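You operate a simulated robot arm through the tools that you are given. There is no shell and no other tool. Be economical: measure what you need, move in short steps, check, and stop when the job is done.

You run a simulated two-armed robot. Do the job below in one go: nothing can be reset, and whatever is moved stays where it is left.

Task
Put the green clip in the carton on the top of the labelled black drum. Fetch the wrench and set it on the lower shelf of the small stand. Take the green board on the top of the labelled silver drum and put it away on the top of the test bench. Take the red board on the top of the decanting bench and put it away on the top of the test bench. Fetch the large can that says "Cream" from the top of the decanting bench and set it on the lower shelf of the decanting bench. Put the 40 W lamp carton from the top of the tinting bench on top of the blue gauge and the 60 W lamp carton on the shelf under the wooden table. Any order will do. Set down upright: wrench, large can, lamp carton.

Only the result counts: the job must be done as asked and must still hold three seconds after the hand-in. Knocking over, shifting, dropping, spilling or breaking anything else fails it.

Robot
Two 7-joint arms with two-finger parallel grippers on one trunk, on a base that drives. Base frame: it is fixed to the floor where the robot stands at the start and does not move with it; the origin is under the middle of the robot, x ahead of it, y to its left, z up. Readings come in cm, degrees, newtons and seconds.
The left shoulder is at the start at [5, 17.7, 115.4], the right one opposite. With the tool pointing down near the work surface each hand reaches from about 20 to 70 cm from the robot's upright axis, wherever it stands, measured 20 degrees to its own side. Places, roughly: blue gauge [1100, 225, 100]; carton [75, -100, 100]; green board (6x10x2 cm) [70, -40, 90]; green clip (3x3x12 cm) [50, 20, 90]; lamp carton [1125, 225, 100]; large can [625, -750, 100]; lower shelf of the decanting bench [650, -750, 40]; lower shelf of the small stand [70, 20, 30]; red board (6x10x2 cm) [650, -730, 90]; shelf under the wooden table [830, 120, 30]; top of the test bench [1130, -150, 90]; wrench (29x6x6 cm) [60, 10, 80]. Payload 3.43 kg a hand.
The TCP of each hand is the grasp point between the finger pads, 3.4 cm short of the fingertips. In the tool frame z runs along the fingers and y along their closing line. Largest opening 12.8 cm; finger width 2.4, thickness 1.2; the body of the gripper, 4.8 by 13 cm, starts 9.6 cm behind the TCP.
Orientation is that of the tool frame in the base frame, as [roll, pitch, yaw] about the fixed x, y, z axes, in that order (R = Rz(yaw) Ry(pitch) Rx(roll)). With the fingers straight down and closing along the base's y, the tool's x points along the base's -x, its y along +y and its z along -z.

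Tools
- The arms move only by the tool nudge_tool. It takes "left_motion", "right_motion" or both (then of equal length, played together; a hand with none holds still); each is a list of rows, each a list of 3 entries, a list of its own where there are three numbers: the shift along the tool's x, y, z in units of 20 mm (1.0 is 20 mm), then the turn, a rotation vector about the tool's x, y, z in units of 5 degrees (1.0 is 5 degrees), then the gripper command, from -1 (shut) to 1 (fully open), values between in proportion. In form: [[[tx, ty, tz], [wx, wy, wz], claw], ...]. A call has 1 to 10 rows; each row shifts and turns the commanded pose from where the row before left it, along the tool's axes as they then stand. A call with a number of a shift or a turn outside -1 to 1 is refused whole. Each row takes 0.2 s and may step no farther than 5 cm and 8.6 degrees from the row before; otherwise, or with a gripper value out of range, the whole call is refused. Where a pose cannot be reached the arm comes as near as it can. A force on the tool above 40 N (or 10 N above the force at the start of the call, whichever is more), or a blocked arm, ends the call early, and 0.2 s more pass. Each finger travels about 10.8 cm/s and halts on what it meets, pressing with about 27 N; the grip force reading is that of the motor and also rises with nothing between the fingers. The clock runs only during rows and for 0.2 s after the last one: add rows that do not move to give the fingers time. It gives the time, the measured TCP pose, the force on the tool (base axes), the opening and the grip force at its end, in the units of the frame above (readings bear some noise), with the torque about the TCP (base axes, N m) and any sound that the robot's microphone picked up.
- Cameras (640 x 400 px; columns grow to the right, rows downward): "scene" is now at [15.49, 0.81, 131.14]; the picture's right is [0.09, -1.00, 0.00], its down [-0.62, -0.05, -0.79] and it looks along [0.78, 0.07, -0.62] (base axes); focal length 254 px, centre (320, 200). "left" rides on the left gripper at [7.6, 1.1, -16] in its tool frame; the picture's right is [-0.15, 0.99, 0.00], its down [-0.88, -0.13, -0.46] and it looks along [-0.45, -0.07, 0.89] (tool axes); focal length 234 px, centre (320, 200). "right" rides on the right gripper at [7.6, -1.1, -16] in its tool frame; the picture's right is [0.15, 0.99, 0.00], its down [-0.88, 0.13, -0.46] and it looks along [-0.45, 0.07, 0.89] (tool axes); focal length 234 px, centre (320, 200). There is no depth. A picture from a camera that has moved, and an enlarged one, comes with that camera's place and axes in the base frame and with its lens.
- camera(camera): a new picture of that camera. The clock stands still meanwhile.
- move_column(by): slides the trunk up (or, below 0, down) by that many cm; the arms and the scene camera ride with it, the base frame stays. It gives what a move gives, with no picture.
- base_move(legs): drives the robot by 1 to 6 legs, each [ahead, turn to the left] in cm and degrees, along the robot's own axes; the way and the turn of a leg run together, so that a leg with both is an arc; at most 150 cm and 180 degrees a leg. The arms and the cameras ride along, it lands a little off, and it stops where it bumps. It gives what a move gives.
- aim_head(pan, tilt): turns the head with the scene camera to pan (to the left, within 80 degrees either way) and tilt (down, from -29 to 69), counted from straight ahead of the robot. It gives what a move gives.
- close_up(camera, box): a new picture of the part [left, top, right, bottom] of that camera's present view, enlarged. The clock stands still meanwhile.
- job_done(): hands the job in; it is judged then, once.

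Work in short steps. Places have to be worked out from the pictures, the camera data and where the tool is seen: move nearer, look again, correct. Check each grasp and each placing, and mend what went wrong. You have 207 turns and 190 pictures in all, those below and enlarged ones among them. Open the grippers and draw the arms clear of the work before you hand the job in, unless the task says otherwise; then end with one line.

The tools are called after "Call:" as a command line: name --argument value ..., lists and objects as JSON in quotes. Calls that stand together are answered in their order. nudge_tool: Moves the arms, as the interface text tells. Its arguments: {"type":"object","properties":{"left_motion":{"type":"array"},"right_motion":{"type":"array"}},"required":[]} The other tools are called the same way: move_column (by) slides the trunk up or down; base_move (legs) drives the base; aim_head (pan, tilt) turns the head that bears the scene camera; camera (camera) takes a picture; close_up (camera, box) takes an enlarged picture of a part of a camera's view; job_done () hands the job in.

At the start:

```text
clock: 0.0
left_ee_pos: [39.6, 19.37, 108.2]
left_tcp_rot: [-179.9, 0.0, -179.7]
left_ft_force: [0.6, 0.2, -0.5]
left_wrist_torque: [-0.03, 0.03, -0.02]
left_width: 12.82
left_finger_force: 0.0
right_ee_pos: [40.59, -17.06, 108.31]
right_tcp_rot: [179.9, 0.2, -180.0]
right_ft_force: [0.3, 0.5, 0.1]
right_wrist_torque: [0.03, 0.01, -0.03]
right_width: 12.78
right_finger_force: 0.0
trunk travel left (down, up): [-32.5, 7.6]
robot x, y, heading: [-0.26, 0.25, 0.2]
head pan, tilt: [5.0, 38.2]
```

scene: 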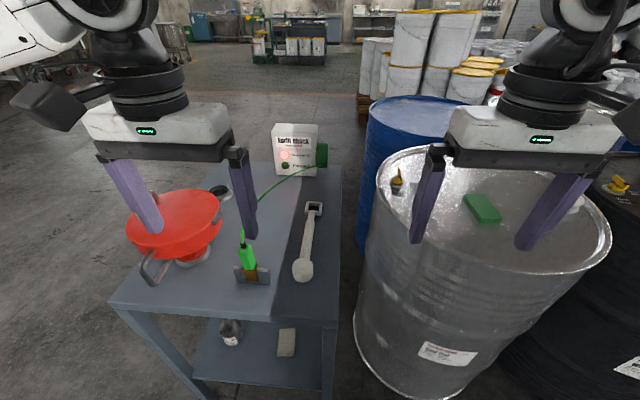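
right: 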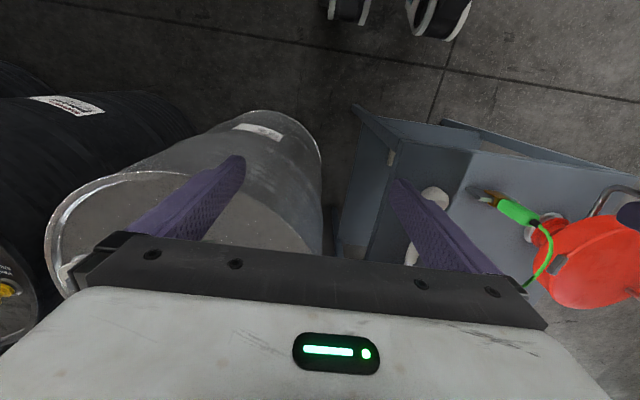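
left: 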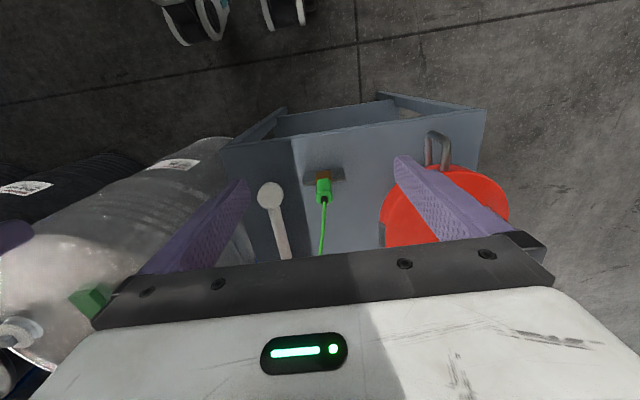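

The stand in front holds the funnel, green clip with a cable, and a wrench; silver drum at right with the green board. I take close-ups to read the details.

Call:
close_up --camera "scene" --box '[110, 110, 350, 390]'

Call:
close_up --camera "scene" --box '[350, 130, 640, 390]'

Call:
aim_head --pan -50 --tilt 35

```text
1.43 times, centred on (230, 250) of scene
camera zoom: at [15.49, 0.81, 131.14], right [0.09, -1.0, 0.0], down [-0.62, -0.05, -0.79], along [0.78, 0.07, -0.62], focal length 363 px, centre (449, 129)
```

zoom: 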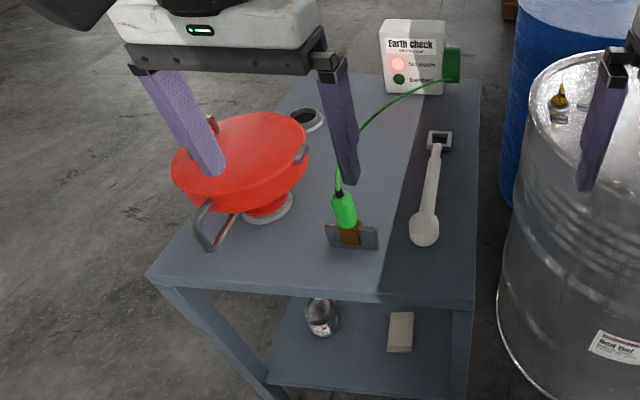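

```text
1.54 times, centred on (495, 260) of scene
camera zoom: at [15.49, 0.81, 131.14], right [0.09, -1.0, 0.0], down [-0.62, -0.05, -0.79], along [0.78, 0.07, -0.62], focal length 391 px, centre (51, 108)
```

zoom: 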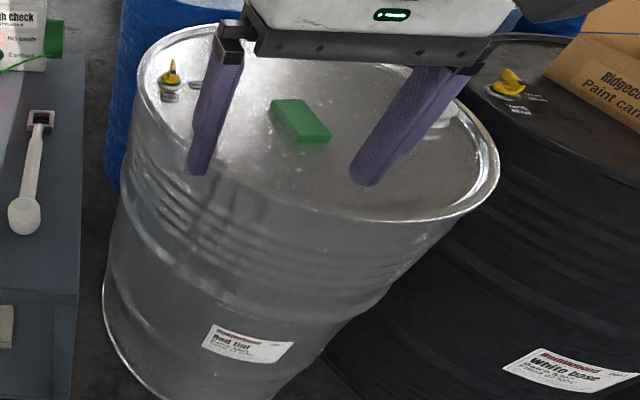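

```text
clock: 1.2
left_ee_pos: [39.61, 19.3, 108.25]
left_tcp_rot: [-179.9, 0.0, -179.6]
left_ft_force: [-0.2, 0.9, 0.0]
left_wrist_torque: [0.0, -0.01, 0.0]
left_width: 12.79
left_finger_force: 0.0
right_ee_pos: [40.6, -17.03, 108.46]
right_tcp_rot: [179.9, 0.1, -180.0]
right_ft_force: [-0.2, -0.2, 0.6]
right_wrist_torque: [0.0, 0.0, -0.04]
right_width: 12.78
right_finger_force: 0.0
trunk travel left (down, up): [-32.5, 7.6]
robot x, y, heading: [-0.11, -0.05, -0.1]
head pan, tilt: [-50.0, 35.0]
```

Now the carton on the black drum.

Call:
camera --camera "scene"

```text
184 pictures are left
camera scene: at [12.58, -6.68, 131.63], right [-0.77, -0.64, 0.0], down [-0.37, 0.44, -0.82], along [0.53, -0.63, -0.57], focal length 254 px, centre (320, 200)
```

scene: 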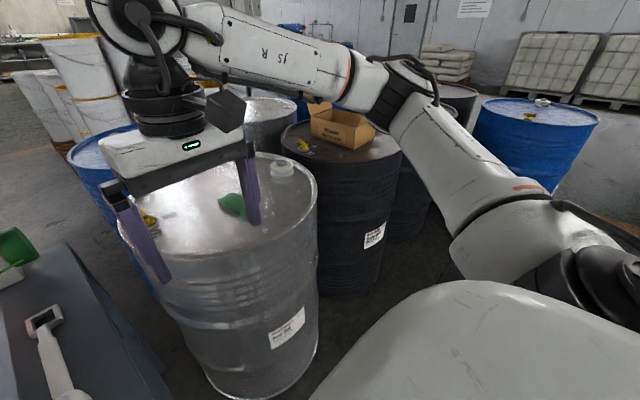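

Triangulating from scene and left views: clip stands vertically at about (47.6, 18.7), z≈83–94; wrench lies along x at y≈7.8, table top ≈80. I bring the left hand above the clip with a smaller opening and look.

Call:
nudge_tool --left_motion '[[[-0.8, -0.06, 0.9], [0, 0, 0], 0.0], [[-0.8, -0.06, 0.9], [0, 0, 0], 0.0], [[-0.8, -0.06, 0.9], [0, 0, 0], 0.0], [[-0.8, -0.06, 0.9], [0, 0, 0], 0.0], [[-0.8, -0.06, 0.9], [0, 0, 0], 0.0]]'

Call:
camera --camera "left"

Call:
aim_head --pan 20 --tilt 50

Call:
camera --camera "scene"

```text
clock: 2.4
left_ee_pos: [47.69, 18.68, 99.35]
left_tcp_rot: [-179.9, -0.1, -179.7]
left_ft_force: [0.5, 0.4, 0.1]
left_wrist_torque: [-0.03, 0.03, -0.03]
left_width: 6.41
left_finger_force: 0.0
right_ee_pos: [40.57, -17.04, 108.46]
right_tcp_rot: [180.0, 0.1, -179.9]
right_ft_force: [0.5, -0.5, -0.1]
right_wrist_torque: [0.0, 0.01, 0.03]
right_width: 12.8
right_finger_force: 0.0
trunk travel left (down, up): [-32.5, 7.6]
robot x, y, heading: [-0.23, -0.03, -0.1]
head pan, tilt: [-50.0, 35.0]
```

```text
183 pictures are left
camera left: at [40.01, 19.8, 115.14], right [0.14, 0.99, 0.0], down [0.88, -0.12, 0.46], along [0.45, -0.07, -0.89], focal length 234 px, centre (320, 200)
```

left: 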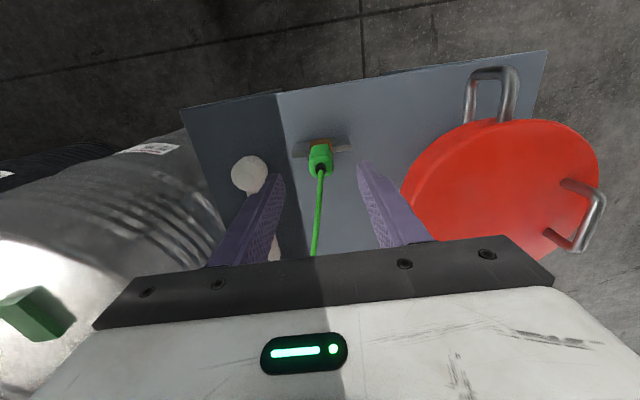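

```text
clock: 3.9
left_ee_pos: [47.65, 18.84, 99.32]
left_tcp_rot: [-179.9, 0.0, -179.6]
left_ft_force: [-0.4, -0.2, 0.7]
left_wrist_torque: [0.02, 0.01, -0.01]
left_width: 6.39
left_finger_force: 0.2
right_ee_pos: [40.73, -17.01, 108.5]
right_tcp_rot: [179.9, 0.0, -179.8]
right_ft_force: [-0.1, 0.5, -0.1]
right_wrist_torque: [-0.01, 0.03, 0.0]
right_width: 12.79
right_finger_force: 0.1
trunk travel left (down, up): [-32.5, 7.6]
robot x, y, heading: [0.06, -0.59, 0.2]
head pan, tilt: [20.0, 50.0]
```

```text
182 pictures are left
camera scene: at [14.15, 2.69, 129.46], right [0.34, -0.94, 0.0], down [-0.72, -0.26, -0.64], along [0.6, 0.22, -0.77], focal length 254 px, centre (320, 200)
```

scene: 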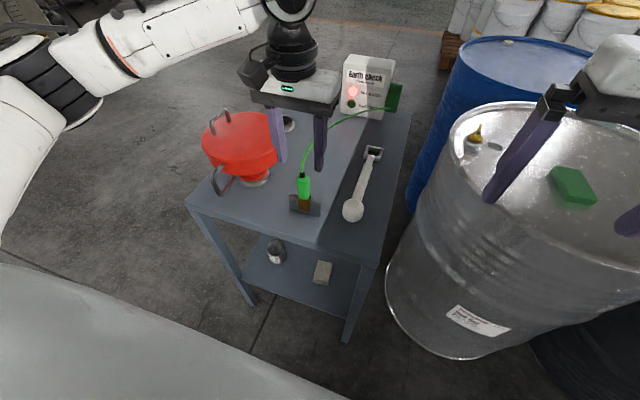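

Clip confirmed at (47.9, 18.6), top ≈ 92–93. Lower straight down and close.

Call:
nudge_tool --left_motion '[[[-0.1, 0, 1], [0, 0, 0], 0.0], [[0, 0, 1], [0, 0, 0], 0.0], [[0, 0, 1], [0, 0, 0], 0.0], [[0, 0, 1], [0, 0, 0], 0.0], [[0, 0, 0.9], [0, 0, 0], 0.0], [[0, 0, 0], [0, 0, 0], -1], [[0, 0, 0], [0, 0, 0], -1], [[0, 0, 0], [0, 0, 0], -1]]'

Call:
camera --camera "scene"

```text
clock: 5.7
left_ee_pos: [48.01, 18.88, 89.6]
left_tcp_rot: [-179.9, 0.0, -179.6]
left_ft_force: [2.6, 0.2, -0.5]
left_wrist_torque: [0.04, -0.03, -0.05]
left_width: 2.58
left_finger_force: 27.3
right_ee_pos: [40.63, -16.94, 108.51]
right_tcp_rot: [179.8, 0.1, -179.9]
right_ft_force: [-0.8, 0.0, 1.0]
right_wrist_torque: [-0.02, -0.02, -0.01]
right_width: 12.8
right_finger_force: 0.1
trunk travel left (down, up): [-32.5, 7.6]
robot x, y, heading: [0.19, 0.43, 0.1]
head pan, tilt: [20.0, 50.0]
```

```text
181 pictures are left
camera scene: at [14.15, 2.7, 129.46], right [0.34, -0.94, 0.0], down [-0.72, -0.26, -0.64], along [0.6, 0.22, -0.77], focal length 254 px, centre (320, 200)
```

scene: 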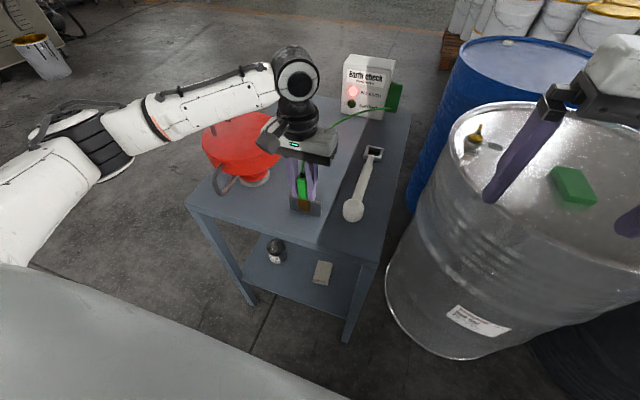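

Grip at 2.6 cm width: the clip is held. Lift slowly and watch the force.

Call:
nudge_tool --left_motion '[[[0, 0, -0.5], [0, 0, 0], -1], [[0, 0, -0.5], [0, 0, 0], -1], [[0, 0, -0.7], [0, 0, 0], -1], [[0, 0, -0.8], [0, 0, 0], -1], [[0, 0, -1], [0, 0, 0], -1], [[0, 0, -1], [0, 0, 0], -1], [[0, 0, -1], [0, 0, 0], -1], [[0, 0, -1], [0, 0, 0], -1], [[0, 0, -1], [0, 0, 0], -1], [[0, 0, -1], [0, 0, 0], -1]]'

Call:
camera --camera "scene"

Call:
camera --camera "left"

```text
clock: 7.8
left_ee_pos: [47.62, 18.81, 106.5]
left_tcp_rot: [180.0, 0.1, -179.6]
left_ft_force: [-0.3, 0.4, -0.7]
left_wrist_torque: [-0.03, -0.02, 0.03]
left_width: 2.57
left_finger_force: 27.1
right_ee_pos: [40.69, -16.91, 108.46]
right_tcp_rot: [179.9, 0.0, -179.9]
right_ft_force: [-0.4, -0.4, 0.4]
right_wrist_torque: [-0.05, -0.03, 0.02]
right_width: 12.79
right_finger_force: 0.2
trunk travel left (down, up): [-32.5, 7.6]
robot x, y, heading: [0.26, -0.06, 0.2]
head pan, tilt: [20.0, 50.0]
```

```text
180 pictures are left
camera scene: at [14.14, 2.68, 129.46], right [0.34, -0.94, 0.0], down [-0.72, -0.26, -0.64], along [0.6, 0.22, -0.77], focal length 254 px, centre (320, 200)
```

scene: 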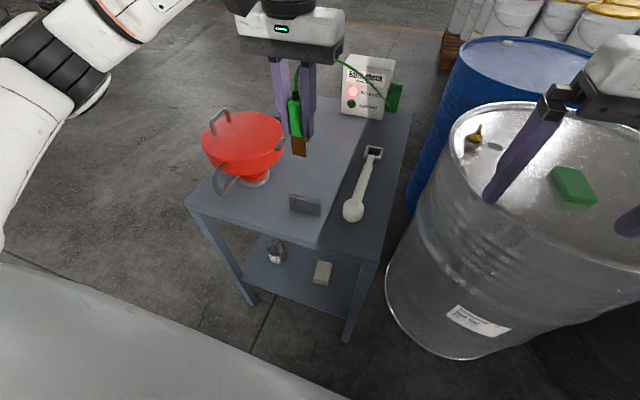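

```text
179 pictures are left
camera left: at [39.92, 19.8, 122.38], right [0.14, 0.99, 0.0], down [0.88, -0.12, 0.46], along [0.45, -0.06, -0.89], focal length 234 px, centre (320, 200)
```

left: 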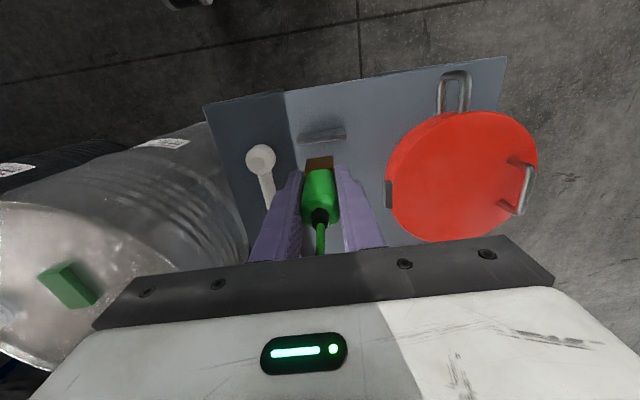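

The clip is free and held. Carton is near (75, -97). I raise the trunk, then turn right, drive along, and turn back to face the black drum.

Call:
move_column --by 7

Call:
base_move --legs '[[0, -90], [97, 0], [0, 70]]'

Call:
aim_head --pan 10 --tilt 40

Call:
camera --camera "scene"

Call:
camera --camera "left"

```text
clock: 8.9
left_ee_pos: [47.77, 18.69, 113.41]
left_tcp_rot: [-179.8, 0.0, -179.7]
left_ft_force: [0.1, -0.1, -0.8]
left_wrist_torque: [0.0, 0.01, -0.03]
left_width: 2.57
left_finger_force: 27.1
right_ee_pos: [40.63, -16.9, 115.42]
right_tcp_rot: [179.9, 0.1, -179.9]
right_ft_force: [0.4, -0.1, -0.4]
right_wrist_torque: [-0.04, 0.01, 0.0]
right_width: 12.81
right_finger_force: 0.1
trunk travel left (down, up): [-39.5, 0.6]
robot x, y, heading: [0.05, -0.18, -0.3]
head pan, tilt: [20.0, 50.0]
```

```text
clock: 20.8
left_ee_pos: [53.45, -93.68, 113.38]
left_tcp_rot: [-179.9, 0.0, 161.8]
left_ft_force: [-1.1, 0.8, -1.1]
left_wrist_torque: [-0.05, 0.0, 0.02]
left_width: 2.55
left_finger_force: 26.8
right_ee_pos: [35.52, -125.39, 115.47]
right_tcp_rot: [179.9, 0.1, 161.5]
right_ft_force: [-0.2, 0.4, -0.4]
right_wrist_torque: [-0.02, 0.02, 0.0]
right_width: 12.8
right_finger_force: 0.2
trunk travel left (down, up): [-39.5, 0.6]
robot x, y, heading: [2.17, -96.03, -18.7]
head pan, tilt: [20.0, 50.0]
```

```text
clock: 21.5
left_ee_pos: [53.47, -93.7, 113.44]
left_tcp_rot: [-179.9, 0.0, 161.9]
left_ft_force: [-0.3, 0.3, -0.3]
left_wrist_torque: [0.01, 0.0, 0.02]
left_width: 2.55
left_finger_force: 27.0
right_ee_pos: [35.5, -125.2, 115.46]
right_tcp_rot: [179.9, 0.0, 161.6]
right_ft_force: [0.0, 0.2, -0.2]
right_wrist_torque: [-0.01, 0.01, 0.0]
right_width: 12.79
right_finger_force: 0.0
trunk travel left (down, up): [-39.5, 0.6]
robot x, y, heading: [2.26, -95.85, -18.7]
head pan, tilt: [10.0, 40.0]
```

```text
178 pictures are left
camera scene: at [17.25, -99.67, 137.87], right [-0.15, -0.99, 0.0], down [-0.64, 0.1, -0.77], along [0.76, -0.11, -0.64], focal length 254 px, centre (320, 200)
```

scene: 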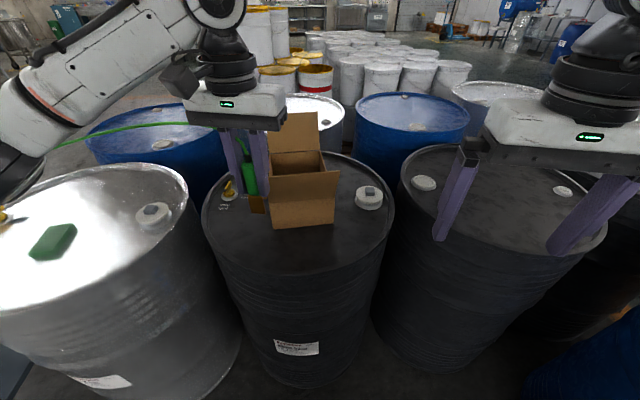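

```text
177 pictures are left
camera left: at [46.44, -90.23, 129.35], right [0.45, 0.89, 0.0], down [0.8, -0.4, 0.46], along [0.41, -0.2, -0.89], focal length 234 px, centre (320, 200)
```

left: 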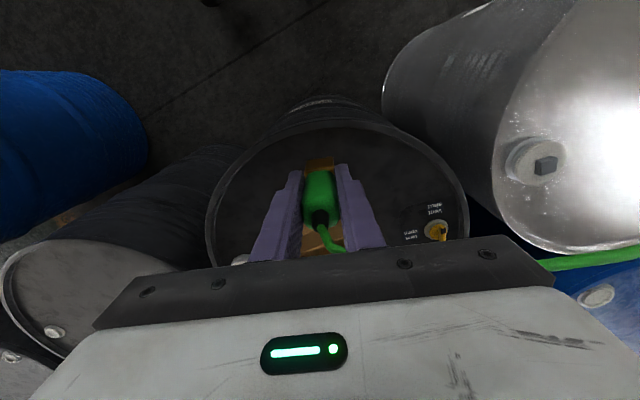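

The carton on the labelled drum is open, roughly x 66–77, y −111…−94, top near z≈105. I raise the hand, align its yaw, and drive a little closer.

Call:
nudge_tool --left_motion '[[[0, 0, -1], [0, 0, -0.9], -1], [[0, 0, -1], [0, 0, -0.9], -1], [[0, 0, -1], [0, 0, -0.9], -1], [[0, 0, -1], [0, 0, -0.94], -1], [[0, 0, -0.5], [0, 0, 0], -1]]'

Call:
base_move --legs '[[6, 0]]'

Call:
camera --camera "scene"

Call:
camera --camera "left"

```text
clock: 22.7
left_ee_pos: [53.31, -93.7, 122.57]
left_tcp_rot: [-179.9, 0.0, -179.9]
left_ft_force: [-0.5, 0.1, -2.6]
left_wrist_torque: [0.05, 0.01, 0.01]
left_width: 2.58
left_finger_force: 26.9
right_ee_pos: [35.44, -125.2, 115.37]
right_tcp_rot: [179.9, 0.2, 161.7]
right_ft_force: [-0.1, 0.4, -0.3]
right_wrist_torque: [0.0, -0.01, -0.01]
right_width: 12.82
right_finger_force: 0.1
trunk travel left (down, up): [-39.5, 0.6]
robot x, y, heading: [2.18, -96.26, -18.3]
head pan, tilt: [10.0, 40.0]
```

```text
clock: 23.6
left_ee_pos: [59.23, -95.66, 122.41]
left_tcp_rot: [-180.0, -0.1, 180.0]
left_ft_force: [0.7, -0.2, -1.2]
left_wrist_torque: [0.01, 0.05, 0.03]
left_width: 2.57
left_finger_force: 27.2
right_ee_pos: [41.14, -127.19, 115.39]
right_tcp_rot: [180.0, 0.0, 161.6]
right_ft_force: [0.2, 0.1, -0.3]
right_wrist_torque: [0.01, 0.01, 0.0]
right_width: 12.78
right_finger_force: 0.1
trunk travel left (down, up): [-39.5, 0.6]
robot x, y, heading: [8.06, -98.15, -18.8]
head pan, tilt: [10.0, 40.0]
```

```text
176 pictures are left
camera scene: at [23.04, -101.61, 137.86], right [-0.15, -0.99, 0.0], down [-0.64, 0.1, -0.77], along [0.76, -0.11, -0.64], focal length 254 px, centre (320, 200)
```

scene: 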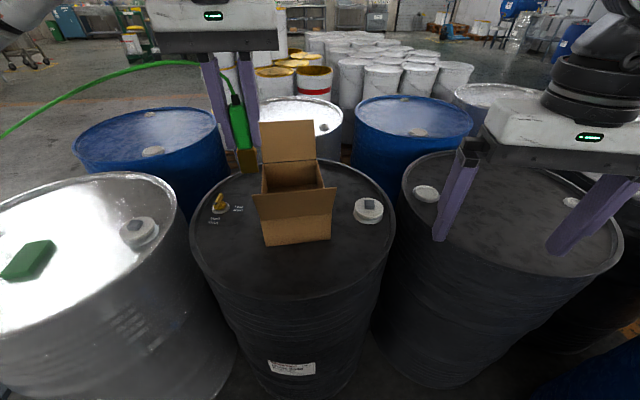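

```text
175 pictures are left
camera left: at [51.49, -94.48, 138.4], right [0.15, 0.99, 0.0], down [0.88, -0.13, 0.45], along [0.45, -0.07, -0.89], focal length 234 px, centre (320, 200)
```

left: 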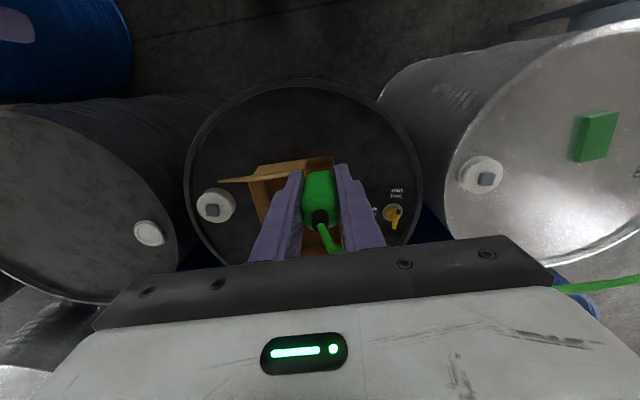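

Let me enlarge the carton for accurate edges.

Call:
close_up --camera "scene" --box '[190, 100, 390, 260]'

Call:
close_up --camera "left" --box '[180, 80, 440, 260]'

```text
2.50 times, centred on (290, 180) of scene
camera zoom: at [23.04, -101.61, 137.86], right [-0.15, -0.99, 0.0], down [-0.64, 0.1, -0.77], along [0.76, -0.11, -0.64], focal length 636 px, centre (395, 250)
```

zoom: 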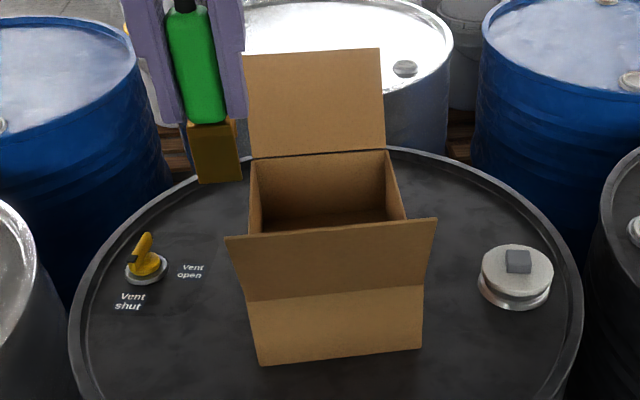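

```text
2.22 times, centred on (310, 170) of left
camera zoom: at [51.49, -94.48, 138.4], right [0.15, 0.99, 0.0], down [0.88, -0.13, 0.45], along [0.45, -0.07, -0.89], focal length 520 px, centre (342, 267)
```

zoom: 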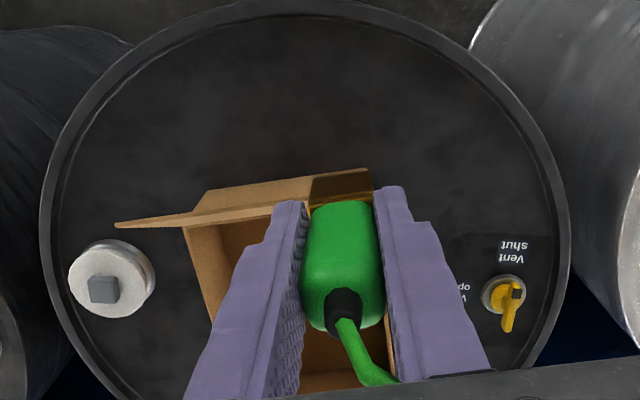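

Refined: drum top ≈86, carton about x 68–94, y −111…−94, walls up to ≈95.5, front flap rising to ≈106 at x≈65. I move over the interior at (77, −102.5).

Call:
nudge_tool --left_motion '[[[-0.89, -0.34, 0.2], [0, 0, 0], -1], [[-0.89, -0.34, 0.2], [0, 0, 0], -1], [[-0.89, -0.34, 0.2], [0, 0, 0], -1], [[-0.89, -0.34, 0.2], [0, 0, 0], -1], [[-0.89, -0.34, 0.2], [0, 0, 0], -1], [[-0.89, -0.34, 0.2], [0, 0, 0], -1], [[-0.89, -0.34, 0.2], [0, 0, 0], -1], [[-0.89, -0.34, 0.2], [0, 0, 0], -1], [[-0.89, -0.34, 0.2], [0, 0, 0], -1], [[-0.89, -0.34, 0.2], [0, 0, 0], -1]]'

Call:
close_up --camera "scene" --box '[190, 100, 390, 260]'

Call:
camera --camera "left"

```text
clock: 25.9
left_ee_pos: [73.08, -100.37, 118.9]
left_tcp_rot: [180.0, -0.1, -180.0]
left_ft_force: [0.0, -0.5, -1.9]
left_wrist_torque: [0.02, 0.03, -0.01]
left_width: 2.55
left_finger_force: 26.9
left hand out of reach, approached as far as the arm can: row 8, 9, 10
right_ee_pos: [41.14, -127.19, 115.49]
right_tcp_rot: [179.9, 0.0, 161.5]
right_ft_force: [0.7, 0.3, 0.1]
right_wrist_torque: [0.05, -0.01, 0.0]
right_width: 12.8
right_finger_force: 0.0
trunk travel left (down, up): [-39.5, 0.6]
robot x, y, heading: [7.71, -98.25, -18.7]
head pan, tilt: [10.0, 40.0]
```

```text
2.50 times, centred on (290, 180) of scene
camera zoom: at [22.92, -101.61, 137.87], right [-0.15, -0.99, 0.0], down [-0.64, 0.1, -0.77], along [0.76, -0.11, -0.64], focal length 636 px, centre (395, 250)
```

zoom: 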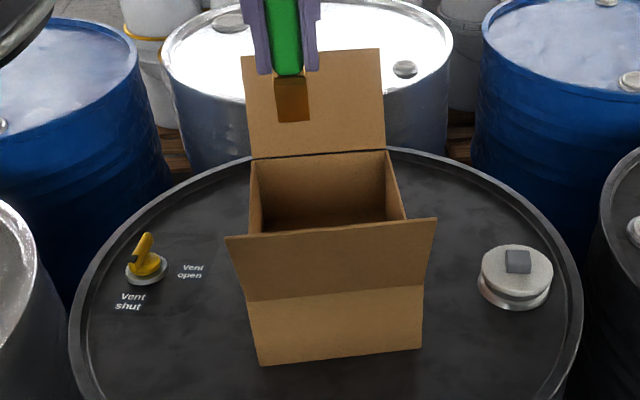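

```text
171 pictures are left
camera left: at [65.36, -99.25, 134.84], right [0.15, 0.99, 0.0], down [0.88, -0.13, 0.46], along [0.45, -0.07, -0.89], focal length 234 px, centre (320, 200)
```

left: 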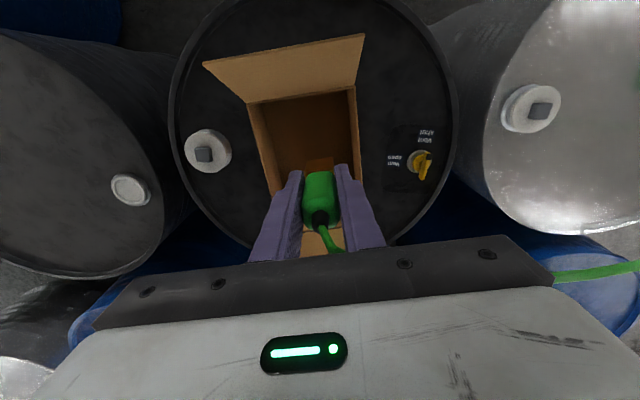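

Interior confirmed with the clip over its front part. I drive 4 cm forward for margin from the front flap.

Call:
base_move --legs '[[4, 0]]'

Call:
nudge_tool --left_motion '[[[0, 0, 0.5], [0, 0, 0], -1]]'

```text
clock: 26.7
left_ee_pos: [76.99, -101.69, 118.85]
left_tcp_rot: [180.0, -0.2, 179.9]
left_ft_force: [1.0, 0.6, -0.6]
left_wrist_torque: [-0.01, 0.04, 0.0]
left_width: 2.55
left_finger_force: 27.2
right_ee_pos: [44.9, -128.42, 115.49]
right_tcp_rot: [179.9, 0.0, 161.6]
right_ft_force: [1.0, -0.2, -0.9]
right_wrist_torque: [-0.02, 0.05, 0.0]
right_width: 12.79
right_finger_force: 0.1
trunk travel left (down, up): [-39.5, 0.6]
robot x, y, heading: [11.97, -99.54, -18.4]
head pan, tilt: [10.0, 40.0]
```

```text
clock: 27.1
left_ee_pos: [77.05, -101.71, 118.11]
left_tcp_rot: [179.9, -0.1, -179.9]
left_ft_force: [0.7, 0.2, -0.9]
left_wrist_torque: [-0.01, 0.02, 0.0]
left_width: 2.56
left_finger_force: 26.8
right_ee_pos: [44.92, -128.48, 115.37]
right_tcp_rot: [179.8, 0.1, 161.6]
right_ft_force: [1.5, -0.7, -0.1]
right_wrist_torque: [0.0, 0.0, -0.02]
right_width: 12.81
right_finger_force: 0.1
trunk travel left (down, up): [-39.5, 0.6]
robot x, y, heading: [11.63, -99.48, -18.6]
head pan, tilt: [10.0, 40.0]
```

Now lower straight into the carton.

Call:
nudge_tool --left_motion '[[[0, 0, 1], [0, 0, 0], -1], [[0, 0, 1], [0, 0, 0], -1], [[0, 0, 1], [0, 0, 0], -1], [[0, 0, 1], [0, 0, 0], -1], [[0, 0, 1], [0, 0, 0], -1], [[0, 0, 1], [0, 0, 0], -1], [[0, 0, 1], [0, 0, 0], -1], [[0, 0, 1], [0, 0, 0], -1], [[0, 0, 1], [0, 0, 0], -1], [[0, 0, 0.8], [0, 0, 0], -1]]'

Call:
close_up --camera "scene" --box '[190, 100, 390, 260]'

Call:
camera --camera "left"

```text
clock: 29.3
left_ee_pos: [79.86, -102.84, 99.12]
left_tcp_rot: [180.0, -0.1, 180.0]
left_ft_force: [0.2, 0.2, -1.0]
left_wrist_torque: [0.03, -0.03, 0.06]
left_width: 2.57
left_finger_force: 26.8
left hand out of reach, approached as far as the arm can: row 1, 2, 3, 4, 5, 7
right_ee_pos: [44.93, -128.38, 115.41]
right_tcp_rot: [179.9, 0.1, 161.7]
right_ft_force: [-1.2, 0.0, -0.8]
right_wrist_torque: [0.04, 0.01, 0.0]
right_width: 12.81
right_finger_force: 0.0
trunk travel left (down, up): [-39.5, 0.6]
robot x, y, heading: [11.94, -99.23, -18.4]
head pan, tilt: [10.0, 40.0]
```

```text
2.50 times, centred on (290, 180) of scene
camera zoom: at [26.69, -102.83, 137.87], right [-0.15, -0.99, 0.0], down [-0.64, 0.1, -0.77], along [0.76, -0.11, -0.64], focal length 636 px, centre (395, 250)
```

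zoom: 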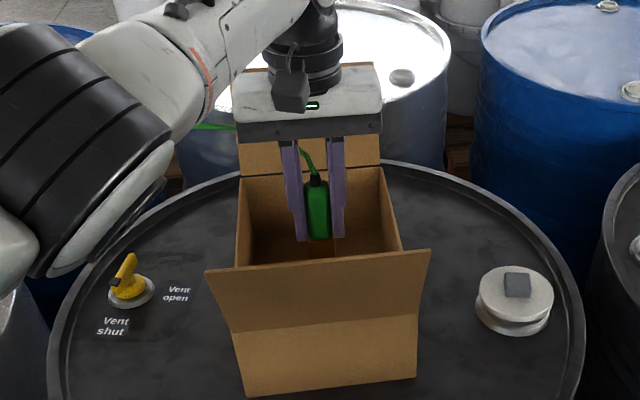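

```text
169 pictures are left
camera left: at [72.2, -101.8, 114.93], right [0.15, 0.99, 0.0], down [0.88, -0.13, 0.45], along [0.45, -0.07, -0.89], focal length 234 px, centre (320, 200)
```

left: 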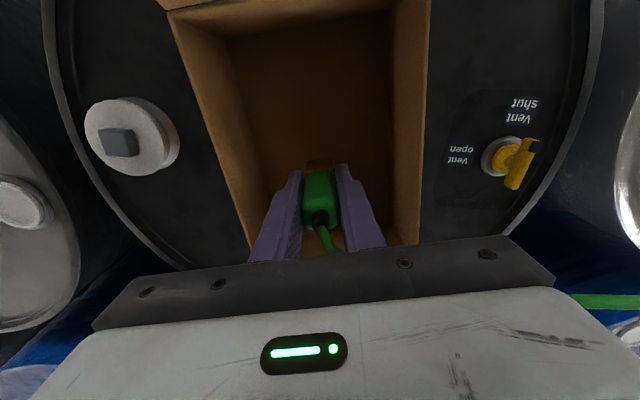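

The clip is well inside the carton. I lower in small steps till it nears the floor.

Call:
nudge_tool --left_motion '[[[0, 0, 0.5], [0, 0, 0], -1], [[0, 0, 0.4], [0, 0, 0], -1], [[0, 0, 0.3], [0, 0, 0], -1], [[0, 0, 0.3], [0, 0, 0], -1], [[0, 0, 0.2], [0, 0, 0], -1], [[0, 0, 0], [0, 0, 0], -1]]'

Call:
close_up --camera "scene" --box '[190, 100, 390, 260]'

```text
clock: 30.7
left_ee_pos: [79.64, -102.85, 95.7]
left_tcp_rot: [179.9, -0.2, 180.0]
left_ft_force: [-0.2, 0.3, -1.5]
left_wrist_torque: [-0.02, -0.02, -0.03]
left_width: 2.56
left_finger_force: 27.3
right_ee_pos: [44.81, -128.36, 115.44]
right_tcp_rot: [179.9, 0.1, 161.6]
right_ft_force: [0.1, -0.1, -0.3]
right_wrist_torque: [-0.03, -0.01, -0.01]
right_width: 12.79
right_finger_force: 0.1
trunk travel left (down, up): [-39.5, 0.6]
robot x, y, heading: [11.69, -99.6, -18.6]
head pan, tilt: [10.0, 40.0]
```

```text
2.50 times, centred on (290, 180) of scene
camera zoom: at [26.67, -102.83, 137.87], right [-0.15, -0.99, 0.0], down [-0.64, 0.1, -0.77], along [0.76, -0.11, -0.64], focal length 636 px, centre (395, 250)
```

zoom: 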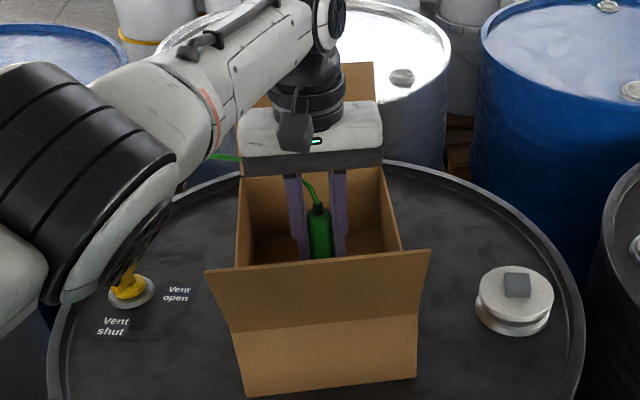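

No contact yet; continue down gently.

Call:
nudge_tool --left_motion '[[[0, 0, 0.25], [0, 0, 0], -1], [[0, 0, 0.25], [0, 0, 0], -1], [[0, 0, 0.25], [0, 0, 0], -1], [[0, 0, 0], [0, 0, 0], -1]]'

```text
clock: 31.7
left_ee_pos: [79.81, -103.0, 94.8]
left_tcp_rot: [-179.8, 0.7, 180.0]
left_ft_force: [1.7, -0.4, 26.1]
left_wrist_torque: [0.12, -0.03, 0.0]
left_width: 2.55
left_finger_force: 27.1
right_ee_pos: [44.71, -128.4, 115.57]
right_tcp_rot: [179.9, 0.3, 161.6]
right_ft_force: [-0.7, 0.5, -0.6]
right_wrist_torque: [0.0, 0.01, -0.01]
right_width: 12.79
right_finger_force: 0.0
trunk travel left (down, up): [-39.5, 0.6]
robot x, y, heading: [12.09, -99.45, -18.5]
head pan, tilt: [10.0, 40.0]
```

Contact with the floor. I ease up slightly, open partly, and retract.

Call:
nudge_tool --left_motion '[[[0, 0, -0.3], [0, 0, 0], -1], [[0, 0, 0], [0, 0, 0], -0.1], [[0, 0, 0], [0, 0, 0], -0.1], [[0, 0, -0.5], [0, 0, 0], -0.1], [[0, 0, -1], [0, 0, 0], -0.1], [[0, 0, -1], [0, 0, 0], -0.1], [[0, 0, -1], [0, 0, 0], -0.1], [[0, 0, -1], [0, 0, 0], -0.1], [[0, 0, -1], [0, 0, 0], -0.1], [[0, 0, -1], [0, 0, 0], -0.1]]'

Call:
nudge_tool --left_motion '[[[0, 0, -1], [0, 0, 0], -0.1], [[0, 0, -1], [0, 0, 0], -0.1], [[0.5, 0, -1], [0, 0, 0], -0.1], [[1, 0, -1], [0, 0, 0], -0.1], [[1, 0, -1], [0, 0, 0], -0.1], [[1, 0, 0], [0, 0, 0], -0.1], [[1, 0, 0], [0, 0, 0], -0.1]]'

Call:
close_up --camera "scene" --box '[190, 100, 390, 260]'

```text
clock: 33.9
left_ee_pos: [79.22, -102.52, 107.63]
left_tcp_rot: [-179.9, 0.0, -180.0]
left_ft_force: [-0.1, 0.3, -0.1]
left_wrist_torque: [0.01, 0.01, -0.02]
left_width: 5.76
left_finger_force: 0.2
left hand out of reach, approached as far as the arm can: row 10
right_ee_pos: [44.86, -128.38, 115.54]
right_tcp_rot: [179.9, 0.2, 161.5]
right_ft_force: [-0.4, 0.4, 0.0]
right_wrist_torque: [0.0, 0.01, -0.03]
right_width: 12.81
right_finger_force: 0.0
trunk travel left (down, up): [-39.5, 0.6]
robot x, y, heading: [12.02, -99.2, -18.6]
head pan, tilt: [10.0, 40.0]
```

```text
clock: 35.5
left_ee_pos: [74.91, -104.77, 119.47]
left_tcp_rot: [-179.9, -0.2, -180.0]
left_ft_force: [0.6, 0.1, 0.2]
left_wrist_torque: [-0.02, -0.04, 0.02]
left_width: 5.76
left_finger_force: 0.0
left hand out of reach, approached as far as the arm can: row 2, 3, 4, 5, 6, 7
right_ee_pos: [44.92, -128.47, 115.37]
right_tcp_rot: [179.9, 0.0, 161.5]
right_ft_force: [-0.2, 0.3, -0.1]
right_wrist_torque: [0.02, -0.02, 0.03]
right_width: 12.82
right_finger_force: 0.1
trunk travel left (down, up): [-39.5, 0.6]
robot x, y, heading: [12.02, -99.1, -18.4]
head pan, tilt: [10.0, 40.0]
```

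```text
2.50 times, centred on (290, 180) of scene
camera zoom: at [26.63, -102.84, 137.88], right [-0.15, -0.99, 0.0], down [-0.64, 0.1, -0.77], along [0.76, -0.11, -0.64], focal length 636 px, centre (395, 250)
```

zoom: 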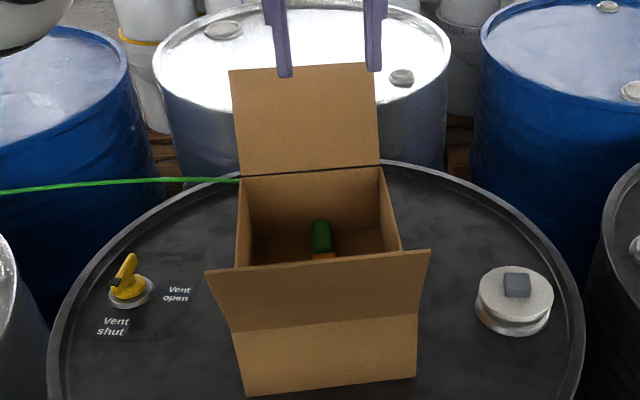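

The clip lies inside the carton. I back off, draw the left hand in, and drive back to the small stand for the wrench.

Call:
base_move --legs '[[-16, 0]]'

Call:
nudge_tool --left_motion '[[[1, 0.34, 0], [0, 0, 0], 0.2], [[1, 0.34, 0], [0, 0, 0], 0.2], [[1, 0.34, 0], [0, 0, 0], 0.2], [[1, 0.34, 0], [0, 0, 0], 0.2], [[1, 0.34, 0], [0, 0, 0], 0.2], [[1, 0.34, 0], [0, 0, 0], 0.2], [[1, 0.34, 0], [0, 0, 0.9], 0.2], [[1, 0.34, 0], [0, 0, 0.9], 0.2], [[1, 0.34, 0], [0, 0, 0.9], 0.2], [[1, 0.34, 0], [0, 0, 0.9], 0.2]]'

Call:
base_move --legs '[[0, 108.5], [94, 0], [0, -90]]'

Call:
aim_head --pan 5 --tilt 45

Call:
camera --camera "scene"

```text
clock: 36.9
left_ee_pos: [59.69, -99.67, 119.52]
left_tcp_rot: [180.0, -0.3, -179.8]
left_ft_force: [0.5, 0.6, 0.5]
left_wrist_torque: [0.0, 0.0, -0.01]
left_width: 5.77
left_finger_force: 0.1
right_ee_pos: [29.81, -123.31, 115.44]
right_tcp_rot: [179.9, 0.1, 161.7]
right_ft_force: [0.1, 0.6, 0.3]
right_wrist_torque: [-0.03, -0.05, -0.01]
right_width: 12.8
right_finger_force: 0.1
trunk travel left (down, up): [-39.5, 0.6]
robot x, y, heading: [-3.18, -94.44, -18.3]
head pan, tilt: [10.0, 40.0]
```

```text
clock: 39.1
left_ee_pos: [56.84, -101.17, 124.91]
left_tcp_rot: [-179.8, 0.2, 163.9]
left_ft_force: [-0.4, 0.3, 0.3]
left_wrist_torque: [-0.01, 0.03, 0.0]
left_width: 7.69
left_finger_force: 0.0
left hand out of reach, approached as far as the arm can: row 1, 2, 3, 4, 5, 6, 7, 8, 9, 10
right_ee_pos: [29.87, -123.35, 115.36]
right_tcp_rot: [179.9, 0.0, 161.7]
right_ft_force: [-0.2, -0.5, 0.3]
right_wrist_torque: [-0.02, -0.03, 0.02]
right_width: 12.83
right_finger_force: 0.1
trunk travel left (down, up): [-39.5, 0.6]
robot x, y, heading: [-3.22, -94.62, -18.6]
head pan, tilt: [10.0, 40.0]
```

```text
clock: 52.4
left_ee_pos: [57.92, 15.78, 124.75]
left_tcp_rot: [-180.0, 0.2, -176.5]
left_ft_force: [1.0, -0.3, 0.0]
left_wrist_torque: [-0.01, 0.01, -0.01]
left_width: 7.68
left_finger_force: 0.1
right_ee_pos: [39.98, -14.07, 115.5]
right_tcp_rot: [-180.0, 0.0, -178.9]
right_ft_force: [0.1, 0.1, 0.9]
right_wrist_torque: [-0.01, 0.0, 0.0]
right_width: 12.78
right_finger_force: 0.2
trunk travel left (down, up): [-39.5, 0.6]
robot x, y, heading: [-1.24, 2.32, 1.2]
head pan, tilt: [10.0, 40.0]
```

```text
clock: 53.0
left_ee_pos: [57.86, 15.83, 124.77]
left_tcp_rot: [-179.8, 0.2, -176.4]
left_ft_force: [0.6, -0.2, 0.7]
left_wrist_torque: [0.01, 0.03, -0.02]
left_width: 7.69
left_finger_force: 0.0
right_ee_pos: [40.0, -14.13, 115.39]
right_tcp_rot: [180.0, 0.0, -178.7]
right_ft_force: [0.1, -0.2, -0.6]
right_wrist_torque: [-0.02, 0.0, -0.01]
right_width: 12.82
right_finger_force: 0.0
trunk travel left (down, up): [-39.5, 0.6]
robot x, y, heading: [-1.26, 2.28, 1.1]
head pan, tilt: [5.0, 45.0]
```

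```text
166 pictures are left
camera scene: at [14.0, 3.06, 137.15], right [0.11, -0.99, 0.0], down [-0.7, -0.08, -0.71], along [0.7, 0.08, -0.71], focal length 254 px, centre (320, 200)
```

scene: 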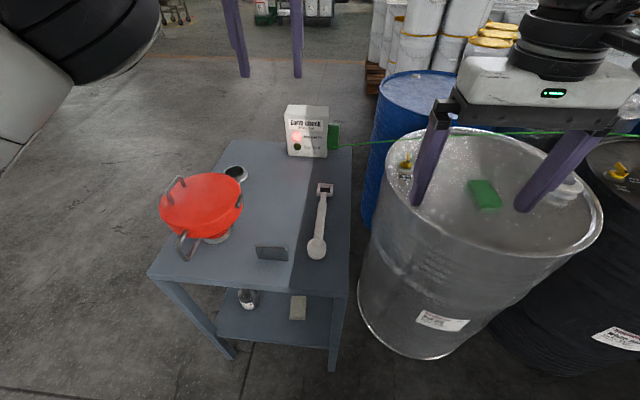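

The left arm seems stuck near a reach limit; I lower it and see whether it follows commands again, and bring the trunk down 7 too.

Call:
move_column --by -7

Call:
nudge_tool --left_motion '[[[0, 0, 1], [0, 0, 0], 0.2], [[0, 0, 1], [0, 0, 0], 0.2], [[0, 0, 1], [0, 0, 0], 0.2]]'

```text
clock: 54.1
left_ee_pos: [57.98, 15.78, 117.86]
left_tcp_rot: [-179.9, 0.4, -176.6]
left_ft_force: [-0.4, -0.3, 0.3]
left_wrist_torque: [-0.01, 0.01, 0.0]
left_width: 7.66
left_finger_force: 0.0
right_ee_pos: [40.03, -14.12, 108.48]
right_tcp_rot: [179.9, 0.1, -178.7]
right_ft_force: [0.3, 0.5, -0.5]
right_wrist_torque: [0.02, 0.0, -0.05]
right_width: 12.79
right_finger_force: 0.0
trunk travel left (down, up): [-32.5, 7.6]
robot x, y, heading: [-0.94, 2.0, 0.9]
head pan, tilt: [5.0, 45.0]
```

```text
clock: 54.9
left_ee_pos: [58.73, 15.62, 112.13]
left_tcp_rot: [-179.9, 0.3, -176.4]
left_ft_force: [0.4, -0.4, -0.4]
left_wrist_torque: [0.06, 0.01, 0.01]
left_width: 7.69
left_finger_force: 0.2
left hand out of reach, approached as far as the arm can: row 1, 2
right_ee_pos: [39.99, -14.34, 108.37]
right_tcp_rot: [179.8, 0.1, -178.6]
right_ft_force: [0.3, -0.3, 0.5]
right_wrist_torque: [0.02, 0.01, 0.0]
right_width: 12.81
right_finger_force: 0.1
trunk travel left (down, up): [-32.5, 7.6]
robot x, y, heading: [-0.72, 2.16, 1.1]
head pan, tilt: [5.0, 45.0]
```

Responds again. Move to the wrench's near side at (52, 8, 102), then tilt the tool 45° forward so the same grip can reach the lower shelf.

Call:
nudge_tool --left_motion '[[[0.67, -0.74, 1.0], [0, 0, 0.15], 0.2], [[0.67, -0.74, 1.0], [0, 0, 0.15], 0.2], [[0.67, -0.74, 1.0], [0, 0, 0.15], 0.2], [[0.67, -0.74, 1.0], [0, 0, 0.15], 0.2], [[0.67, -0.74, 1.0], [0, 0, 0.12], 0.2]]'

Call:
nudge_tool --left_motion '[[[0, 0, 0], [0, -1, 0], 0.0], [[0, 0, 0], [0, -1, 0], 0.0], [[0, 0, 0], [0, -1, 0], 0.0], [[0, 0, 0], [0, -1, 0], 0.0], [[0, 0, 0], [0, -1, 0], 0.0], [[0, 0, 0], [0, -1, 0], 0.0], [[0, 0, 0], [0, -1, 0], 0.0], [[0, 0, 0], [0, -1, 0], 0.0], [[0, 0, 0], [0, -1, 0], 0.0]]'

Call:
camera --camera "left"

Call:
close_up --camera "scene" --box '[200, 120, 400, 280]'

```text
clock: 56.1
left_ee_pos: [52.33, 8.06, 102.07]
left_tcp_rot: [-180.0, 0.3, 179.9]
left_ft_force: [-0.3, 0.0, -0.1]
left_wrist_torque: [-0.01, -0.04, 0.0]
left_width: 7.68
left_finger_force: 0.0
right_ee_pos: [40.01, -14.22, 108.37]
right_tcp_rot: [-180.0, 0.1, -178.8]
right_ft_force: [0.7, -1.0, -0.6]
right_wrist_torque: [-0.01, -0.02, 0.0]
right_width: 12.8
right_finger_force: 0.0
trunk travel left (down, up): [-32.5, 7.6]
robot x, y, heading: [-0.84, 2.0, 0.8]
head pan, tilt: [5.0, 45.0]
```

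```text
clock: 58.1
left_ee_pos: [52.22, 8.0, 102.04]
left_tcp_rot: [-179.9, 45.2, 179.9]
left_ft_force: [0.2, -1.2, 0.3]
left_wrist_torque: [-0.02, 0.03, 0.0]
left_width: 6.4
left_finger_force: 0.1
right_ee_pos: [39.86, -14.16, 108.55]
right_tcp_rot: [179.9, 0.1, -178.8]
right_ft_force: [-0.1, -0.1, 0.5]
right_wrist_torque: [-0.02, 0.04, 0.0]
right_width: 12.81
right_finger_force: 0.1
trunk travel left (down, up): [-32.5, 7.6]
robot x, y, heading: [-0.67, 1.84, 1.1]
head pan, tilt: [5.0, 45.0]
```

```text
165 pictures are left
camera left: at [35.38, 9.13, 107.82], right [0.1, 0.99, 0.1], down [0.3, -0.13, 0.95], along [0.95, -0.07, -0.31], focal length 234 px, centre (320, 200)
```

left: 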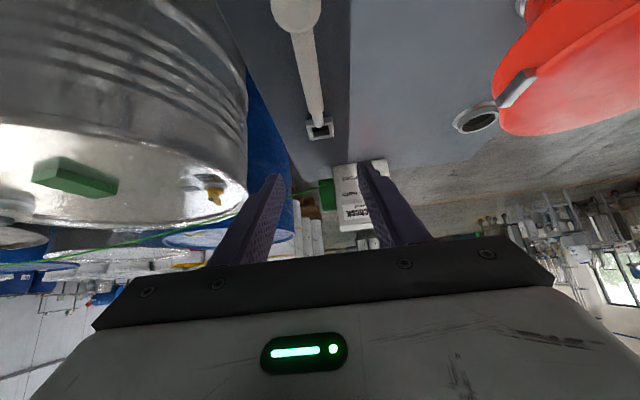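

```text
2.50 times, centred on (300, 200) of scene
camera zoom: at [14.0, 3.06, 130.15], right [0.11, -0.99, 0.0], down [-0.7, -0.08, -0.71], along [0.7, 0.08, -0.71], focal length 636 px, centre (370, 200)
```

zoom: 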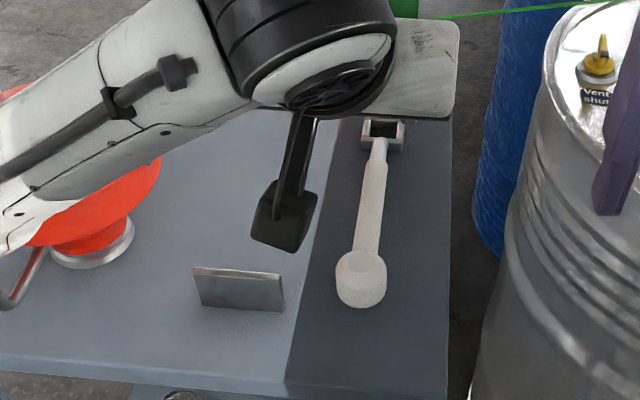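

Wrench handle at y≈7.9, ~2.3 cm wide. I descend along a diagonal toward (62, 7.9, 84), stopping short to check.

Call:
nudge_tool --left_motion '[[[0.29, 0, 0.983], [0, 0, 0], 0.0], [[0.29, 0, 0.983], [0, 0, 0], 0.0], [[0.29, 0, 0.983], [0, 0, 0], 0.0], [[0.29, 0, 0.983], [0, 0, 0], 0.0], [[0.29, 0, 0.983], [0, 0, 0], 0.0], [[0.29, 0, 0.983], [0, 0, 0], 0.0], [[0.29, 0, 0.983], [0, 0, 0], 0.0]]'

Call:
camera --camera "left"

Call:
close_up --camera "scene" --box '[200, 120, 400, 280]'

```text
clock: 59.7
left_ee_pos: [59.16, 8.0, 89.3]
left_tcp_rot: [-179.9, 45.2, 179.9]
left_ft_force: [-0.1, 0.5, -0.1]
left_wrist_torque: [0.01, 0.01, 0.0]
left_width: 6.39
left_finger_force: 0.0
right_ee_pos: [39.95, -14.2, 108.4]
right_tcp_rot: [179.9, 0.1, -178.8]
right_ft_force: [0.1, 0.5, -0.4]
right_wrist_torque: [-0.03, 0.02, -0.01]
right_width: 12.8
right_finger_force: 0.0
trunk travel left (down, up): [-32.5, 7.6]
robot x, y, heading: [-1.34, 2.22, 1.0]
head pan, tilt: [5.0, 45.0]
```

```text
163 pictures are left
camera left: at [42.38, 9.12, 95.11], right [0.11, 0.99, 0.1], down [0.3, -0.13, 0.95], along [0.95, -0.07, -0.31], focal length 234 px, centre (320, 200)
```

left: 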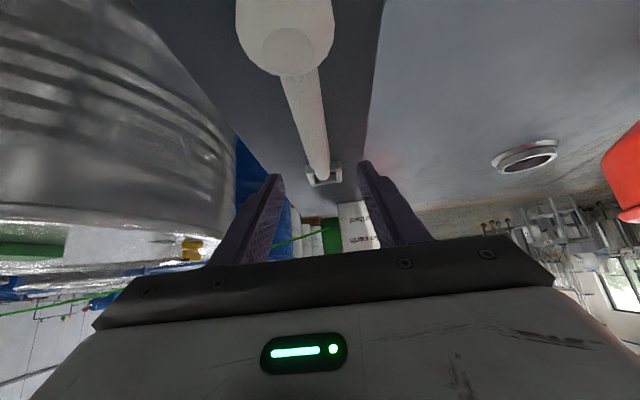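

```text
2.50 times, centred on (300, 200) of scene
camera zoom: at [14.02, 3.05, 130.15], right [0.11, -0.99, 0.0], down [-0.7, -0.08, -0.71], along [0.7, 0.08, -0.71], focal length 636 px, centre (370, 200)
```

zoom: 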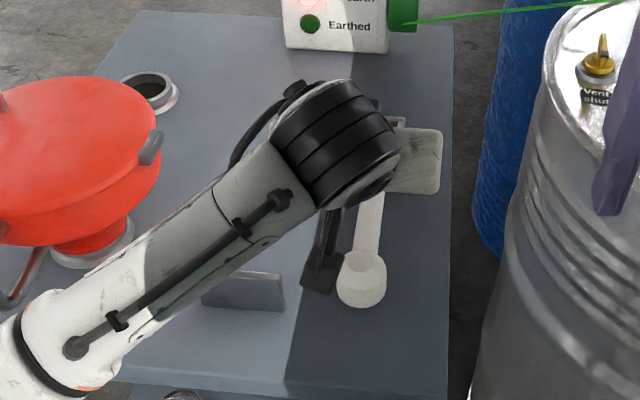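

Line-up good (handle y≈7.5). Go the last part and close.

Call:
nudge_tool --left_motion '[[[0.29, -0.07, 0.96], [0, 0, 0], 0.0], [[0.29, -0.07, 0.96], [0, 0, 0], 0.0], [[0.29, -0.07, 0.9], [0, 0, 0], 0.0], [[0, 0, 0], [0, 0, 0], -0.5], [[0, 0, 0], [0, 0, 0], -1], [[0, 0, 0], [0, 0, 0], -1], [[0, 0, 0], [0, 0, 0], -1]]'

Call:
camera --camera "left"

```text
clock: 61.3
left_ee_pos: [61.76, 7.69, 84.33]
left_tcp_rot: [-179.9, 45.4, 179.9]
left_ft_force: [0.7, 0.8, 0.5]
left_wrist_torque: [-0.05, -0.37, 0.08]
left_width: 2.42
left_finger_force: 27.0
right_ee_pos: [40.1, -14.2, 108.5]
right_tcp_rot: [180.0, 0.1, -178.7]
right_ft_force: [0.3, 0.1, -0.3]
right_wrist_torque: [-0.01, -0.03, 0.02]
right_width: 12.82
right_finger_force: 0.1
trunk travel left (down, up): [-32.5, 7.6]
robot x, y, heading: [-1.1, 1.89, 1.1]
head pan, tilt: [5.0, 45.0]
```

```text
161 pictures are left
camera left: at [45.04, 8.84, 90.06], right [0.11, 0.99, 0.1], down [0.3, -0.13, 0.95], along [0.95, -0.07, -0.31], focal length 234 px, centre (320, 200)
```

left: 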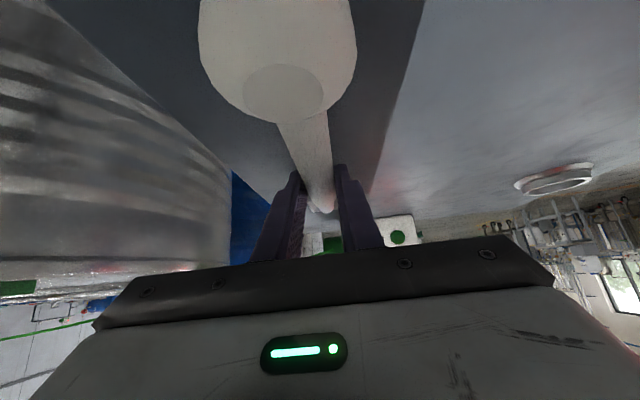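

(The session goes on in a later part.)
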